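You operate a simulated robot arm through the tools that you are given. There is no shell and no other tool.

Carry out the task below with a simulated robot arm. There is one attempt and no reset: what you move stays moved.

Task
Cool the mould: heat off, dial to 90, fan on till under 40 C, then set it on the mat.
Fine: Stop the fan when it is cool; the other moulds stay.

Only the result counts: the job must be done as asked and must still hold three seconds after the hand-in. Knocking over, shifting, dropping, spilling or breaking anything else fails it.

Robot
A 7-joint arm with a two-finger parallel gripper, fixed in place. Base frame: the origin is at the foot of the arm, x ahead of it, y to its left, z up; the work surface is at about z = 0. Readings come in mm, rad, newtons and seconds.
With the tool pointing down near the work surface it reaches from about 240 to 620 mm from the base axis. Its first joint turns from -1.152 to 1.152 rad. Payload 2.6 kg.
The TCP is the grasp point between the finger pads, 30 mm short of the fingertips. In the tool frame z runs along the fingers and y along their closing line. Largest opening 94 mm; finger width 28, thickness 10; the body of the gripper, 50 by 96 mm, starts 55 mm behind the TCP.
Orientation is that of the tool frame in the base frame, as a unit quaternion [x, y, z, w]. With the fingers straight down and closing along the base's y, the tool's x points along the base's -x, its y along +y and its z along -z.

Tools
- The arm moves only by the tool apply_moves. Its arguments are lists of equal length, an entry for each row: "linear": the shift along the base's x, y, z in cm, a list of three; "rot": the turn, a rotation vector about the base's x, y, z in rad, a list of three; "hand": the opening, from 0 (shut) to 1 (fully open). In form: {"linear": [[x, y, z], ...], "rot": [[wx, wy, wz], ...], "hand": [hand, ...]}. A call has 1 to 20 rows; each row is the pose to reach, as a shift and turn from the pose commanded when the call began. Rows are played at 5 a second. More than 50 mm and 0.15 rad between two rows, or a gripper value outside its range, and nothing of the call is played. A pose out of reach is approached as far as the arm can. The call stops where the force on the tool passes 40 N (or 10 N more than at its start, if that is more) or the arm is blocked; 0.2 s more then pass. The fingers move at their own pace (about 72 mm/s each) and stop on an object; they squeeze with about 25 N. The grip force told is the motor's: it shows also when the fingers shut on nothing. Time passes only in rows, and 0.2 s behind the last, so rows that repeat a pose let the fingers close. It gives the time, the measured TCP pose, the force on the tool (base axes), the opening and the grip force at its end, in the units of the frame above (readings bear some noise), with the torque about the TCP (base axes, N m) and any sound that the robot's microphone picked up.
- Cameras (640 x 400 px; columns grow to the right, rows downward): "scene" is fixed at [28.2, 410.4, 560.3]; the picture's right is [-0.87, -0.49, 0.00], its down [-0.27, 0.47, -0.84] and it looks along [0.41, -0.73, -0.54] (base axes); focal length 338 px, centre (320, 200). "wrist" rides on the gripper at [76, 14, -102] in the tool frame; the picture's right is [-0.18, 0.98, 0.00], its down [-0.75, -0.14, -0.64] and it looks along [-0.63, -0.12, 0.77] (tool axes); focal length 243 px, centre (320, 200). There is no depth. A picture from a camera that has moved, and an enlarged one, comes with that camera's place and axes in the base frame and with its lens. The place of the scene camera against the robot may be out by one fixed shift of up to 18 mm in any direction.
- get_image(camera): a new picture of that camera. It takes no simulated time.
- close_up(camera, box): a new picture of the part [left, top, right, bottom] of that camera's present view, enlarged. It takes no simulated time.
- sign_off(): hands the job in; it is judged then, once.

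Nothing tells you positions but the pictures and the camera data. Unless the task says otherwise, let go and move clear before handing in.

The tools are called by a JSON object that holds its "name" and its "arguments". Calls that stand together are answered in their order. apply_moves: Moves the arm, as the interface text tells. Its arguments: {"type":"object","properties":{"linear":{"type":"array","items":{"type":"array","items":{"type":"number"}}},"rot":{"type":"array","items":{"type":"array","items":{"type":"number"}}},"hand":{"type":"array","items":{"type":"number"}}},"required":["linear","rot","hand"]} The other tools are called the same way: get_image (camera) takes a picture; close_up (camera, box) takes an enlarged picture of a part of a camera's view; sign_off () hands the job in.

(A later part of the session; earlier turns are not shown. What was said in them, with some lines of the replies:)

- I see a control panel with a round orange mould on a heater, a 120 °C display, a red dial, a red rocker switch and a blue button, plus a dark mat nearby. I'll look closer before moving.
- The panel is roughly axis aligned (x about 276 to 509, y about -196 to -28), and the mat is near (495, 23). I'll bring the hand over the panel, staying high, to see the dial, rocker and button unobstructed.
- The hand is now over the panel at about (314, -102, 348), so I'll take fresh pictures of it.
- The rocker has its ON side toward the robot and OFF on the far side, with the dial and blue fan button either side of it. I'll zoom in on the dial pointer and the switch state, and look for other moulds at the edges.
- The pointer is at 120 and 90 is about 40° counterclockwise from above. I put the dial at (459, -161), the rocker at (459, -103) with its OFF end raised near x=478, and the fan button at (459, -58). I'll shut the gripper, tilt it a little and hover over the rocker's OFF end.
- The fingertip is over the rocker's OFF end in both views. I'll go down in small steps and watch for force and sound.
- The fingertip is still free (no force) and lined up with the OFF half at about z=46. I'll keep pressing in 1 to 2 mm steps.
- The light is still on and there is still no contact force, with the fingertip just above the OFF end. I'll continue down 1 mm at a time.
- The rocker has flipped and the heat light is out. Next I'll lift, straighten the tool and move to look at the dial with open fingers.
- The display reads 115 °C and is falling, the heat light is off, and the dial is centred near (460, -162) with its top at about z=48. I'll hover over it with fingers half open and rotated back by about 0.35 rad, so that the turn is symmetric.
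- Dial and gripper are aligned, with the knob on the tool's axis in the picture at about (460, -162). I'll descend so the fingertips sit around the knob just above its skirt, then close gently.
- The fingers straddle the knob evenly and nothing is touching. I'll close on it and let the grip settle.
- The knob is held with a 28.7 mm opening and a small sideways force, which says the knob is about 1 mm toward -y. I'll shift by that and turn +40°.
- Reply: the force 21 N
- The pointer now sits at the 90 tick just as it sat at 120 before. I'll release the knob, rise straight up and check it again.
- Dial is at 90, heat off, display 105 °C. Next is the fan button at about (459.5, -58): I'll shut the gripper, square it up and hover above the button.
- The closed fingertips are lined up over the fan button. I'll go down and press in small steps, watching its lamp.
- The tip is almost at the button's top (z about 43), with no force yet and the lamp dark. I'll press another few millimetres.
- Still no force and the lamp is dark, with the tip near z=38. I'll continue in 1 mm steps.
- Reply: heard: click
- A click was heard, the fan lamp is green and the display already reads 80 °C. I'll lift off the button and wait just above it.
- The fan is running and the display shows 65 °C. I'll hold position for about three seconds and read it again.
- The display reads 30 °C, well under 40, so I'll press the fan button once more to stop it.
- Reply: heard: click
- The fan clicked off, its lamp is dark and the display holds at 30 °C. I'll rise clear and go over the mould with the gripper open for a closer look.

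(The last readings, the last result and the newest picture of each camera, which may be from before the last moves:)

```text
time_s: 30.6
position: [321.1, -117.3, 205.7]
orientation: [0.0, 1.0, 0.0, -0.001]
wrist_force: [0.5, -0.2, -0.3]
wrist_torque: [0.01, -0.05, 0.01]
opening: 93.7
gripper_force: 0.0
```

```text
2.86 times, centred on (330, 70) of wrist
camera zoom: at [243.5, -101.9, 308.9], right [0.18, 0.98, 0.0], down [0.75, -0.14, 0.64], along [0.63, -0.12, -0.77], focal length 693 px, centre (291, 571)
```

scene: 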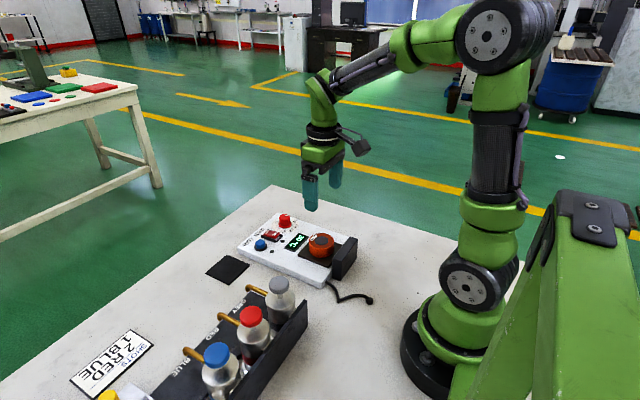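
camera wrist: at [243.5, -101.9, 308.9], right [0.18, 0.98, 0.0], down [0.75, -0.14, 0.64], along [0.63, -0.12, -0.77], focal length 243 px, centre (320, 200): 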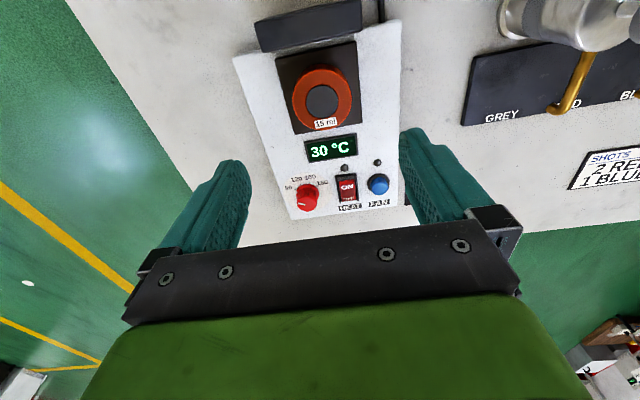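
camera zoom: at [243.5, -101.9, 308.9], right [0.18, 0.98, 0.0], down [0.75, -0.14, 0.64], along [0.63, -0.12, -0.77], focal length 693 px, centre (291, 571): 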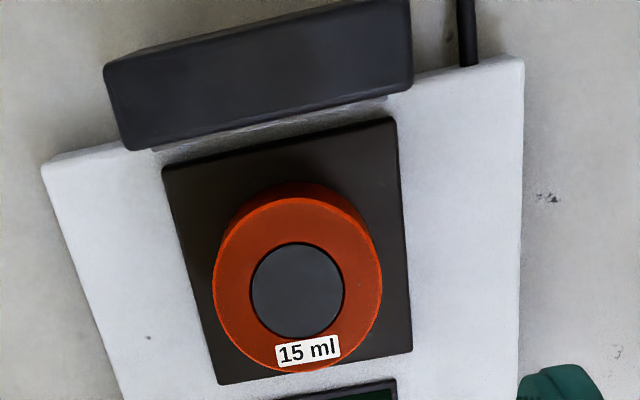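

The mould is about 60 mm wide, centred near (326, -116) with its top at about z=55, and the fan housing is clear behind it. I'll lower to just above the mould and check that it's centred between the fingers.

{"name": "apply_moves", "arguments": {"linear": [[0.2, 0.1, -3], [0.4, 0.1, -6], [0.4, 0.1, -9], [0.4, 0.1, -11], [0.4, 0.1, -11]], "rot": [[0, 0, 0], [0, 0, 0], [0, 0, 0], [0, 0, 0], [0, 0, 0]], "hand": [1, 1, 1, 1, 1]}}

{"name": "get_image", "arguments": {"camera": "wrist"}}

{"name": "close_up", "arguments": {"camera": "scene", "box": [230, 180, 390, 290]}}

```text
time_s: 31.8
position: [327.3, -112.4, 94.4]
orientation: [0.0, 1.0, 0.0, 0.001]
wrist_force: [0.6, 0.3, 0.0]
wrist_torque: [-0.04, 0.02, -0.01]
opening: 93.8
gripper_force: 0.1
```

```text
taken
camera wrist: at [249.6, -98.4, 198.4], right [0.18, 0.98, 0.0], down [0.75, -0.14, 0.64], along [0.63, -0.12, -0.77], focal length 243 px, centre (320, 200)
```

wrist: 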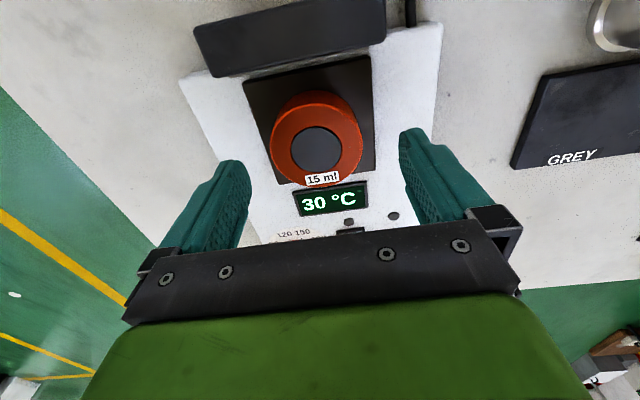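

```text
3.64 times, centred on (310, 235) of scene
camera zoom: at [28.2, 410.4, 560.3], right [-0.87, -0.49, 0.0], down [-0.27, 0.47, -0.84], along [0.41, -0.73, -0.54], focal length 1228 px, centre (356, 73)
```

zoom: 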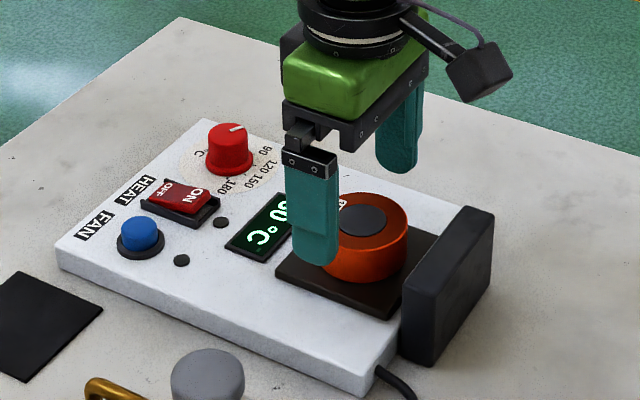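

The mould sits a couple of millimetres toward -y and -x of the gripper centre. I'll correct that while going down so the fingertips stop just above the heater plate.

{"name": "apply_moves", "arguments": {"linear": [[-0.25, -0.2, 0], [-0.25, -0.2, -1], [-0.25, -0.2, -2], [-0.25, -0.2, -2.7], [-0.25, -0.2, -3.1], [-0.25, -0.2, -3.1]], "rot": [[0, 0, 0], [0, 0, 0], [0, 0, 0], [0, 0, 0], [0, 0, 0], [0, 0, 0]], "hand": [1, 1, 1, 1, 1, 1]}}

{"name": "get_image", "arguments": {"camera": "wrist"}}

{"name": "close_up", "arguments": {"camera": "scene", "box": [260, 190, 380, 280]}}

```text
time_s: 33.2
position: [324.0, -114.5, 63.8]
orientation: [0.0, 1.0, -0.001, 0.0]
wrist_force: [-0.1, 0.6, -0.6]
wrist_torque: [0.0, 0.02, 0.01]
opening: 93.9
gripper_force: 0.1
```

```text
taken
camera wrist: at [246.8, -100.2, 167.3], right [0.18, 0.98, 0.0], down [0.75, -0.14, 0.64], along [0.63, -0.12, -0.77], focal length 243 px, centre (320, 200)
```

wrist: 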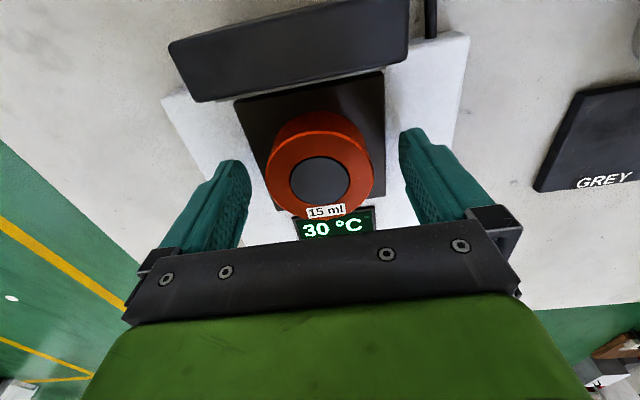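

```text
4.44 times, centred on (320, 235) of scene
camera zoom: at [28.2, 410.4, 560.3], right [-0.87, -0.49, 0.0], down [-0.27, 0.47, -0.84], along [0.41, -0.73, -0.54], focal length 1501 px, centre (320, 44)
```

zoom: 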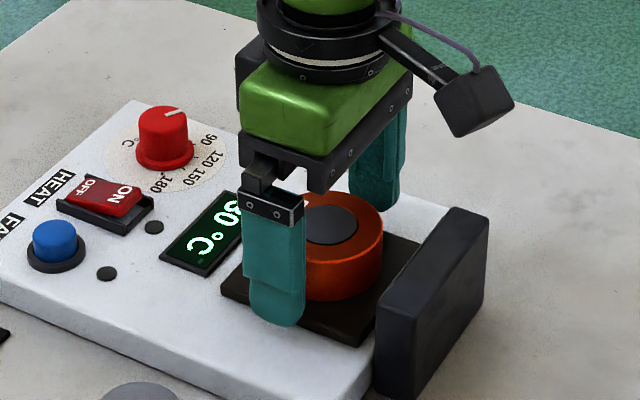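

The mould is now centred between the fingers, with tips around z=33. I'll close on it.

{"name": "apply_moves", "arguments": {"linear": [[0, 0, 0], [0, 0, 0], [0, 0, 0], [0, 0, 0], [0, 0, 0]], "rot": [[0, 0, 0], [0, 0, 0], [0, 0, 0], [0, 0, 0], [0, 0, 0]], "hand": [0.75, 0.6, 0.5, 0.45, 0.45]}}

{"name": "close_up", "arguments": {"camera": "scene", "box": [260, 190, 380, 280]}}

{"name": "get_image", "arguments": {"camera": "wrist"}}

```text
time_s: 34.4
position: [323.4, -114.2, 64.4]
orientation: [0.0, 1.0, -0.001, 0.0]
wrist_force: [-0.5, 0.7, 0.0]
wrist_torque: [-0.03, -0.03, 0.01]
opening: 59.1
gripper_force: 25.1
```

```text
4.44 times, centred on (320, 235) of scene
camera zoom: at [28.2, 410.4, 560.3], right [-0.87, -0.49, 0.0], down [-0.27, 0.47, -0.84], along [0.41, -0.73, -0.54], focal length 1501 px, centre (320, 44)
```

zoom: 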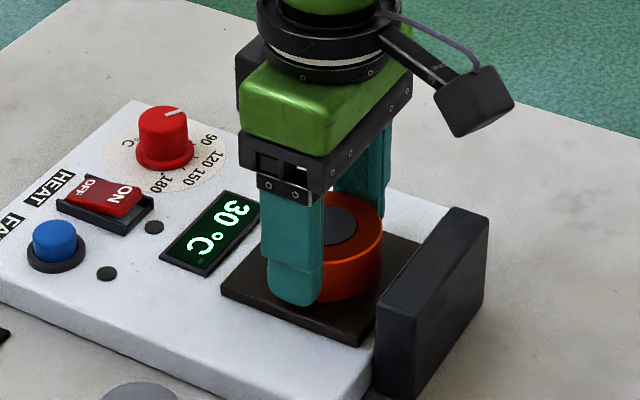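

```text
taken
camera wrist: at [246.8, -100.1, 167.4], right [0.18, 0.98, 0.0], down [0.75, -0.14, 0.64], along [0.63, -0.12, -0.77], focal length 243 px, centre (320, 200)
```

wrist: 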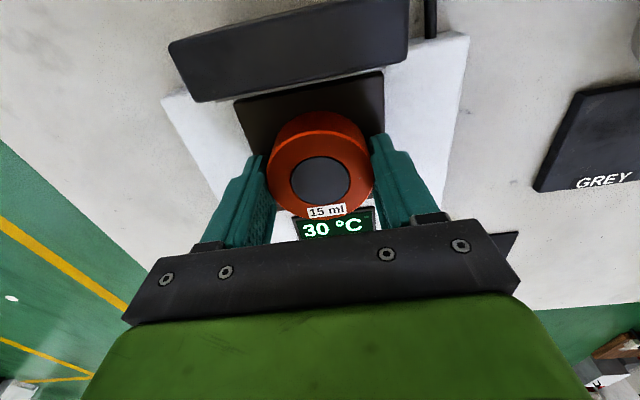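

The mould is gripped at 59 mm. I'll lift it slowly and straight up, then check it.

{"name": "apply_moves", "arguments": {"linear": [[0, 0, 0.5], [0, 0, 1.5], [0, 0, 3], [0, 0, 5], [0, 0, 7], [0, 0, 9], [0, 0, 9]], "rot": [[0, 0, 0], [0, 0, 0], [0, 0, 0], [0, 0, 0], [0, 0, 0], [0, 0, 0], [0, 0, 0]], "hand": [0.45, 0.45, 0.45, 0.45, 0.45, 0.45, 0.45]}}

{"name": "get_image", "arguments": {"camera": "scene"}}

{"name": "get_image", "arguments": {"camera": "wrist"}}

```text
time_s: 36.0
position: [324.3, -115.1, 155.3]
orientation: [0.001, 1.0, 0.0, 0.0]
wrist_force: [0.0, 0.3, -0.6]
wrist_torque: [0.02, -0.01, -0.03]
opening: 59.0
gripper_force: 25.2
```

```text
taken
```

scene: 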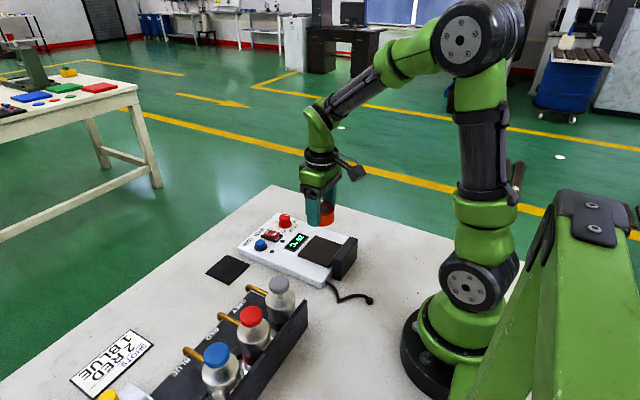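

```text
taken
camera wrist: at [247.8, -100.0, 257.7], right [0.18, 0.98, 0.0], down [0.75, -0.14, 0.64], along [0.63, -0.12, -0.77], focal length 243 px, centre (320, 200)
```

wrist: 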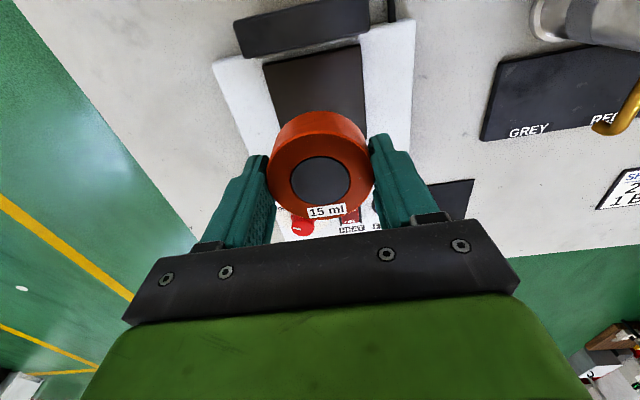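

The mould is lifted cleanly and the mat centre works out to about (496, 24). I'll carry the mould level to above the mat while turning the gripper about 90°, so the fingers open clear of the panel edge.

{"name": "apply_moves", "arguments": {"linear": [[1.43, 1.16, 0], [2.87, 2.33, 0], [4.3, 3.49, 0], [5.73, 4.65, 0], [7.17, 5.81, 0], [8.6, 6.98, 0], [10.03, 8.14, 0], [11.47, 9.3, 0], [12.9, 10.46, 0], [14.33, 11.63, 0], [15.77, 12.79, 0], [17.2, 13.95, 0], [17.2, 13.95, 0], [17.2, 13.95, 0]], "rot": [[0, 0, 0.13], [0, 0, 0.26], [0, 0, 0.39], [0, 0, 0.52], [0, 0, 0.65], [0, 0, 0.78], [0, 0, 0.91], [0, 0, 1.04], [0, 0, 1.17], [0, 0, 1.3], [0, 0, 1.43], [0, 0, 1.56], [0, 0, 1.56], [0, 0, 1.56]], "hand": [0.45, 0.45, 0.45, 0.45, 0.45, 0.45, 0.45, 0.45, 0.45, 0.45, 0.45, 0.45, 0.45, 0.45]}}

{"name": "get_image", "arguments": {"camera": "scene"}}

{"name": "get_image", "arguments": {"camera": "wrist"}}

```text
time_s: 39.0
position: [496.2, 23.4, 155.5]
orientation: [-0.704, 0.71, 0.0, -0.001]
wrist_force: [0.0, -0.3, -1.6]
wrist_torque: [-0.03, 0.04, 0.01]
opening: 59.1
gripper_force: 24.9
```

```text
taken
```

scene: 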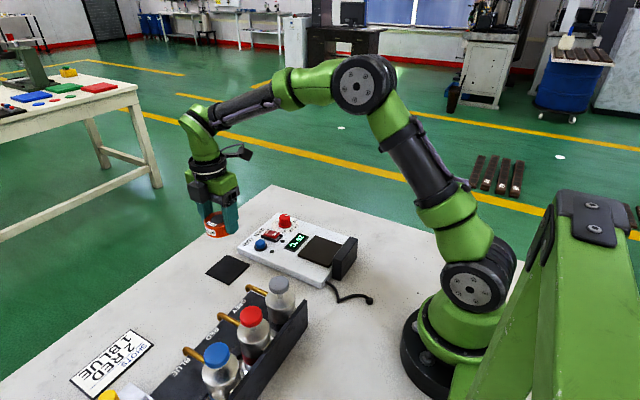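

```text
taken
camera wrist: at [479.6, -51.9, 257.7], right [-0.98, 0.19, 0.0], down [0.15, 0.75, 0.64], along [0.12, 0.63, -0.77], focal length 243 px, centre (320, 200)
```

wrist: 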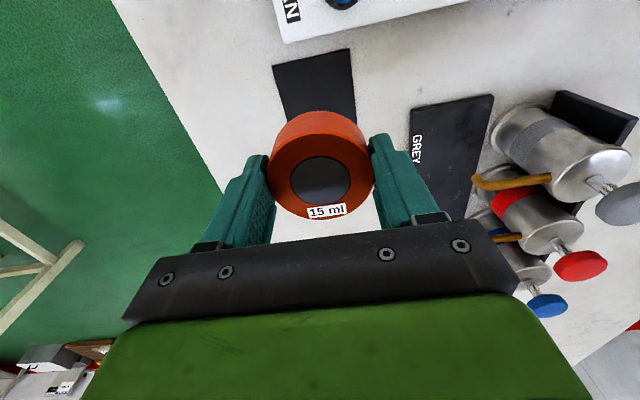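

The arm is over the mat at (496, 23), with the mat spanning x 460 to 532 and y from -12 to about 61, so it's centred to within a millimetre. I'll lower straight down most of the way.

{"name": "apply_moves", "arguments": {"linear": [[0, 0.05, -2], [0, 0.1, -4.5], [0, 0.1, -7], [0, 0.1, -9], [0, 0.1, -10], [0, 0.1, -10]], "rot": [[0, 0, 0], [0, 0, 0], [0, 0, 0], [0, 0, 0], [0, 0, 0], [0, 0, 0]], "hand": [0.45, 0.45, 0.45, 0.45, 0.45, 0.45]}}

{"name": "close_up", "arguments": {"camera": "scene", "box": [170, 190, 310, 290]}}

{"name": "get_image", "arguments": {"camera": "wrist"}}

```text
time_s: 40.4
position: [495.4, 26.3, 53.3]
orientation: [-0.703, 0.711, 0.0, 0.001]
wrist_force: [-0.6, -0.1, -1.4]
wrist_torque: [0.02, 0.0, 0.01]
opening: 59.3
gripper_force: 24.4
```

```text
4.00 times, centred on (240, 240) of scene
camera zoom: at [28.2, 410.4, 560.3], right [-0.87, -0.49, 0.0], down [-0.27, 0.47, -0.84], along [0.41, -0.73, -0.54], focal length 1351 px, centre (640, 40)
```

zoom: 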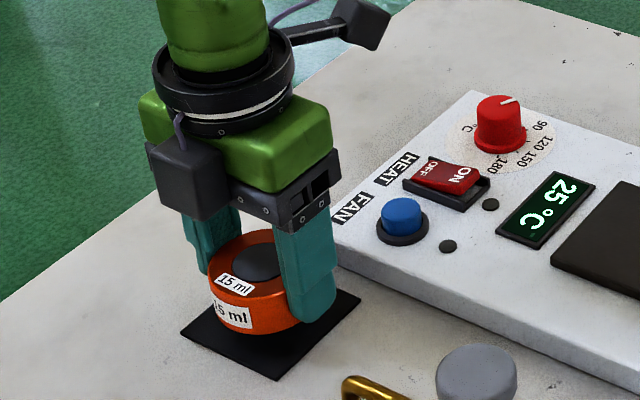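

```text
taken
camera wrist: at [478.9, -50.0, 156.6], right [-0.98, 0.2, 0.0], down [0.15, 0.75, 0.64], along [0.12, 0.63, -0.77], focal length 243 px, centre (320, 200)
```

wrist: 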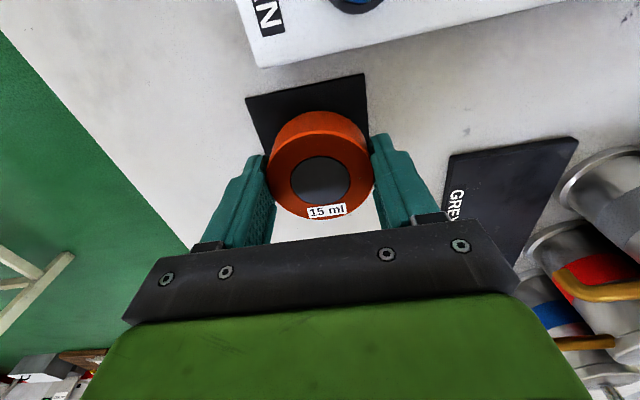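

The mat edges confirm its centre at (496, 25), and the mould is a couple of millimetres off in x. I'll nudge it and keep lowering gently toward contact.

{"name": "apply_moves", "arguments": {"linear": [[0.15, -0.1, -0.4], [0.15, -0.1, -0.8], [0.15, -0.1, -1.0], [0.15, -0.1, -1.1], [0.15, -0.1, -1.2], [0.15, -0.1, -1.2]], "rot": [[0, 0, 0], [0, 0, 0], [0, 0, 0], [0, 0, 0], [0, 0, 0], [0, 0, 0]], "hand": [0.45, 0.45, 0.45, 0.45, 0.45, 0.45]}}

{"name": "close_up", "arguments": {"camera": "scene", "box": [180, 220, 280, 290]}}

```text
time_s: 41.8
position: [496.5, 24.5, 41.8]
orientation: [-0.703, 0.711, 0.0, 0.0]
wrist_force: [-0.8, 0.1, -1.3]
wrist_torque: [-0.04, -0.02, 0.02]
opening: 59.1
gripper_force: 24.7
```

```text
5.71 times, centred on (230, 255) of scene
camera zoom: at [28.2, 410.4, 560.3], right [-0.87, -0.49, 0.0], down [-0.27, 0.47, -0.84], along [0.41, -0.73, -0.54], focal length 1930 px, centre (834, -114)
```

zoom: 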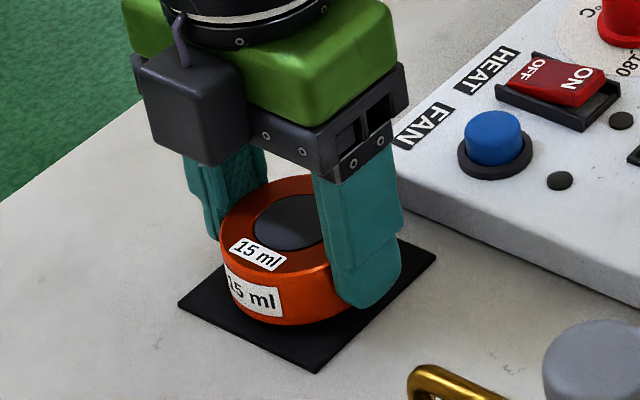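

The mould is just above the mat with no contact force yet. I'll lower 1 mm at a time to find the touch.

{"name": "apply_moves", "arguments": {"linear": [[0, 0, -0.1], [0, 0, -0.2], [0, 0, -0.3], [0, 0, -0.3]], "rot": [[0, 0, 0], [0, 0, 0], [0, 0, 0], [0, 0, 0]], "hand": [0.45, 0.45, 0.45, 0.45]}}

{"name": "close_up", "arguments": {"camera": "scene", "box": [180, 220, 280, 290]}}

```text
time_s: 42.8
position: [497.3, 25.9, 39.9]
orientation: [-0.703, 0.711, 0.001, 0.001]
wrist_force: [0.4, 0.2, -2.2]
wrist_torque: [-0.01, 0.0, 0.03]
opening: 59.2
gripper_force: 25.4
```

```text
5.71 times, centred on (230, 255) of scene
camera zoom: at [28.2, 410.4, 560.3], right [-0.87, -0.49, 0.0], down [-0.27, 0.47, -0.84], along [0.41, -0.73, -0.54], focal length 1930 px, centre (834, -114)
```

zoom: 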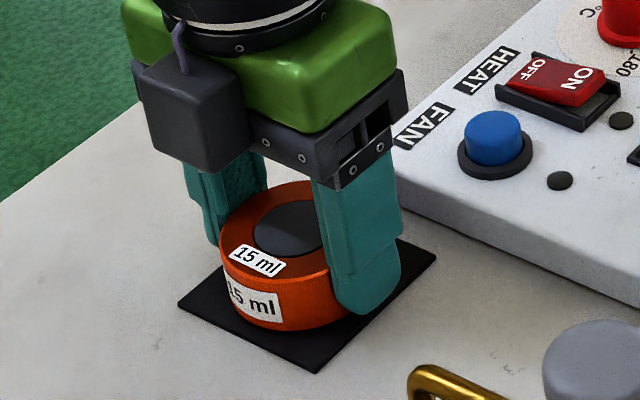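

Very close now, with the force showing only the mould's weight. I'll continue 1 mm at a time.

{"name": "apply_moves", "arguments": {"linear": [[0, 0, -0.1], [0, 0, -0.2], [0, 0, -0.3], [0, 0, -0.3]], "rot": [[0, 0, 0], [0, 0, 0], [0, 0, 0], [0, 0, 0]], "hand": [0.45, 0.45, 0.45, 0.45]}}

{"name": "close_up", "arguments": {"camera": "scene", "box": [180, 220, 280, 290]}}

```text
time_s: 43.8
position: [497.4, 24.3, 36.2]
orientation: [-0.703, 0.711, -0.001, 0.001]
wrist_force: [-10.0, -0.9, 22.7]
wrist_torque: [0.03, 0.5, 0.0]
opening: 59.0
gripper_force: 24.5
```

```text
5.71 times, centred on (230, 255) of scene
camera zoom: at [28.1, 410.4, 560.4], right [-0.87, -0.49, 0.0], down [-0.27, 0.47, -0.84], along [0.42, -0.73, -0.54], focal length 1930 px, centre (834, -114)
```

zoom: 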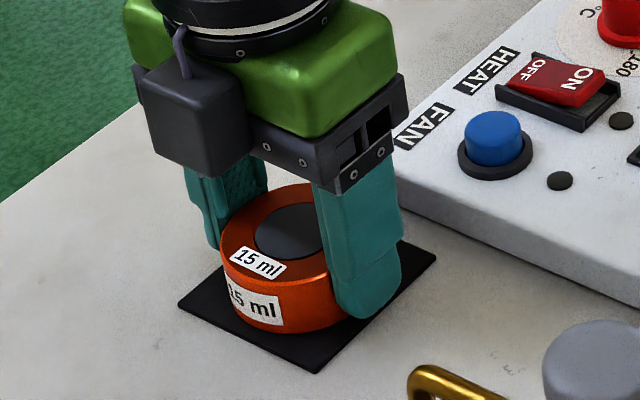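

Contact is made, with about 23 N upward, so the mould is on the mat. I'll ease up 1 mm to relieve the load and open slowly.

{"name": "apply_moves", "arguments": {"linear": [[0, 0, 0.1], [0, 0, 0.1], [0, 0, 0.1], [0, 0, 0.1], [0, 0, 0.1], [0, 0, 0.1]], "rot": [[0, 0, 0], [0, 0, 0], [0, 0, 0], [0, 0, 0], [0, 0, 0], [0, 0, 0]], "hand": [0.45, 0.45, 0.64, 0.7, 0.8, 0.8]}}

{"name": "close_up", "arguments": {"camera": "scene", "box": [180, 220, 280, 290]}}

{"name": "get_image", "arguments": {"camera": "wrist"}}

```text
time_s: 45.2
position: [496.0, 25.1, 37.0]
orientation: [-0.703, 0.711, 0.0, 0.0]
wrist_force: [0.9, 0.7, -0.1]
wrist_torque: [-0.02, -0.01, 0.01]
opening: 75.3
gripper_force: 0.1
```

```text
5.71 times, centred on (230, 255) of scene
camera zoom: at [28.2, 410.4, 560.3], right [-0.87, -0.49, 0.0], down [-0.27, 0.47, -0.84], along [0.41, -0.73, -0.54], focal length 1930 px, centre (834, -114)
```

zoom: 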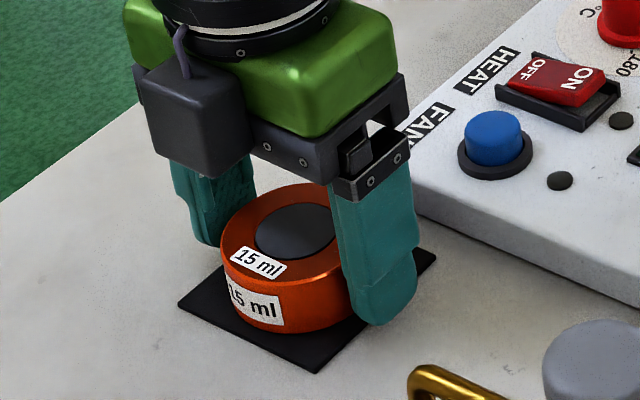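

```text
taken
camera wrist: at [481.0, -50.2, 139.9], right [-0.98, 0.19, 0.0], down [0.15, 0.75, 0.64], along [0.12, 0.63, -0.77], focal length 243 px, centre (320, 200)
```

wrist: 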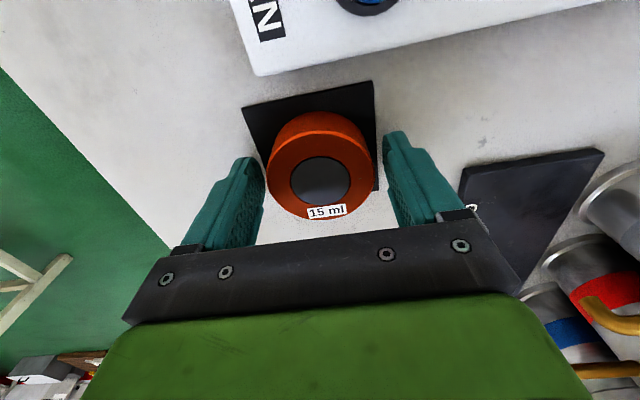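

The mould stands free on the mat and the fingers are clear on both sides. I'll open a bit more and rise straight up.

{"name": "apply_moves", "arguments": {"linear": [[0, 0, 0], [0, 0, 0.5], [0, 0, 2], [0, 0, 5], [0, 0, 9], [0, 0, 13], [0, 0, 17], [-3, 0, 20], [-6, 0, 21], [-6, 0, 21]], "rot": [[0, 0, 0], [0, 0, 0], [0, 0, 0], [0, 0, 0], [0, 0, 0], [0, 0, 0], [0, 0, 0], [0, 0, -0.1], [0, 0, -0.2], [0, 0, -0.2]], "hand": [0.9, 0.9, 0.9, 0.9, 0.9, 0.9, 0.9, 0.9, 0.9, 0.9]}}

{"name": "get_image", "arguments": {"camera": "scene"}}

{"name": "get_image", "arguments": {"camera": "wrist"}}

{"name": "close_up", "arguments": {"camera": "scene", "box": [190, 190, 370, 300]}}

```text
time_s: 47.4
position: [437.2, 27.3, 247.5]
orientation: [-0.629, 0.777, 0.0, 0.0]
wrist_force: [0.2, 0.4, 0.0]
wrist_torque: [0.02, 0.01, 0.0]
opening: 84.7
gripper_force: 0.0
```

```text
taken
```

scene: 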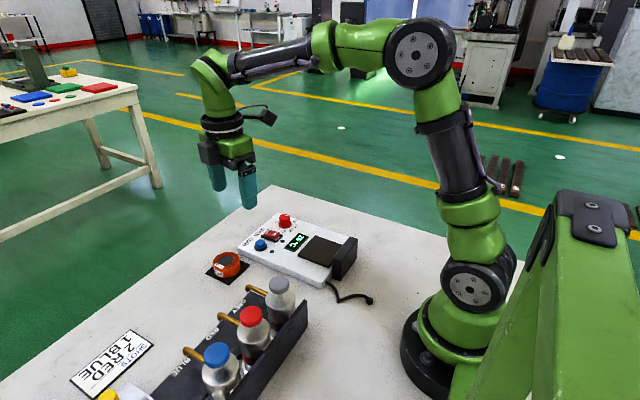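

```text
taken
camera wrist: at [405.9, -44.9, 350.4], right [-0.92, 0.39, 0.0], down [0.3, 0.71, 0.64], along [0.25, 0.59, -0.77], focal length 243 px, centre (320, 200)
```

wrist: 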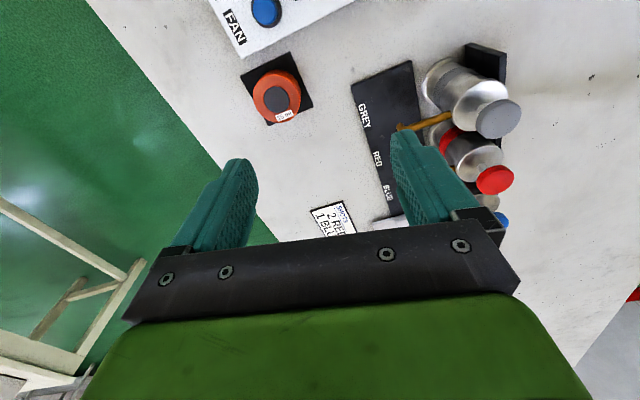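

```text
3.56 times, centred on (280, 245) of scene
camera zoom: at [28.2, 410.4, 560.3], right [-0.87, -0.49, 0.0], down [-0.27, 0.47, -0.84], along [0.41, -0.73, -0.54], focal length 1201 px, centre (462, 40)
```

zoom: 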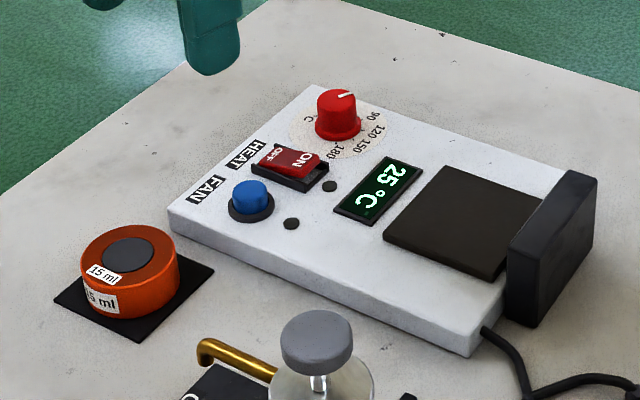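

The mould sits centred on the mat, both lamps are dark and the display reads 25 °C. I'll check the dial and the mould's placement once more before handing in.

{"name": "close_up", "arguments": {"camera": "scene", "box": [230, 200, 320, 260]}}

{"name": "close_up", "arguments": {"camera": "wrist", "box": [200, 0, 380, 140]}}

```text
6.67 times, centred on (275, 230) of scene
camera zoom: at [28.2, 410.4, 560.3], right [-0.87, -0.49, 0.0], down [-0.27, 0.47, -0.84], along [0.41, -0.73, -0.54], focal length 2251 px, centre (620, 0)
```

zoom: 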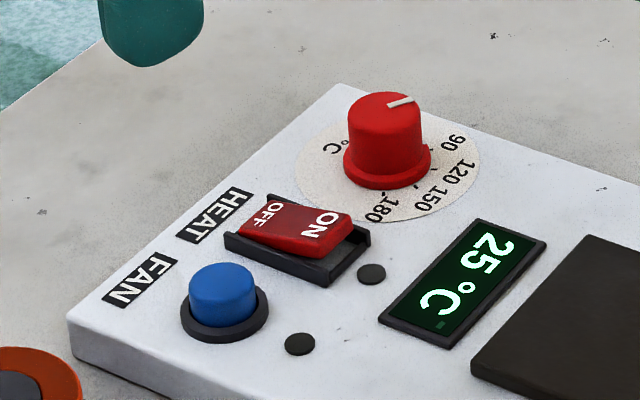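

```text
2.86 times, centred on (290, 70) of wrist
camera zoom: at [405.9, -44.9, 350.4], right [-0.92, 0.39, 0.0], down [0.3, 0.71, 0.64], along [0.25, 0.59, -0.77], focal length 693 px, centre (406, 571)
```

zoom: 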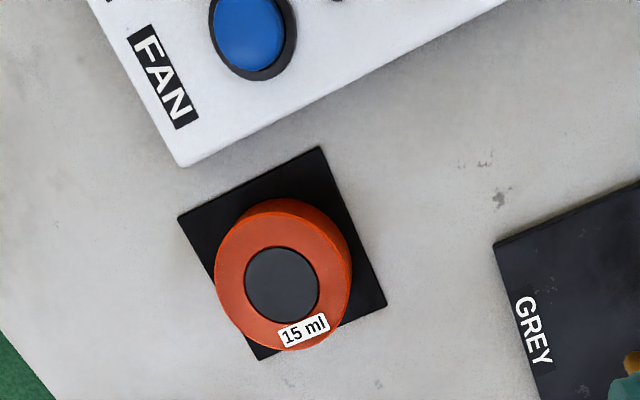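

Everything checks out: heat is off, the dial is at 90, the fan is off after cooling, the mould is on the mat and the arm is clear. I'm handing it in.

{"name": "sign_off", "arguments": {}}

```text
The job is handed in.
```

The mould is cooled and sitting centred on the mat, and the job is handed in; no verdict came back with the hand-in.

- **Heat:** switched off at the rocker, and its lamp is out.
- **Dial:** turned from 120 to 90.
- **Fan:** switched on at about 100 °C. I stopped it at 30 °C, and its lamp is out. The display later read 25 °C.
- **Mould:** lifted off the heater and set on the black mat beside the panel. I took that to be the mat you meant, as it was the only one I saw.
- **Other items:** I saw no other moulds within the arm's reach, and the arm touched nothing beyond the mould and the panel controls. The gripper is open and clear.
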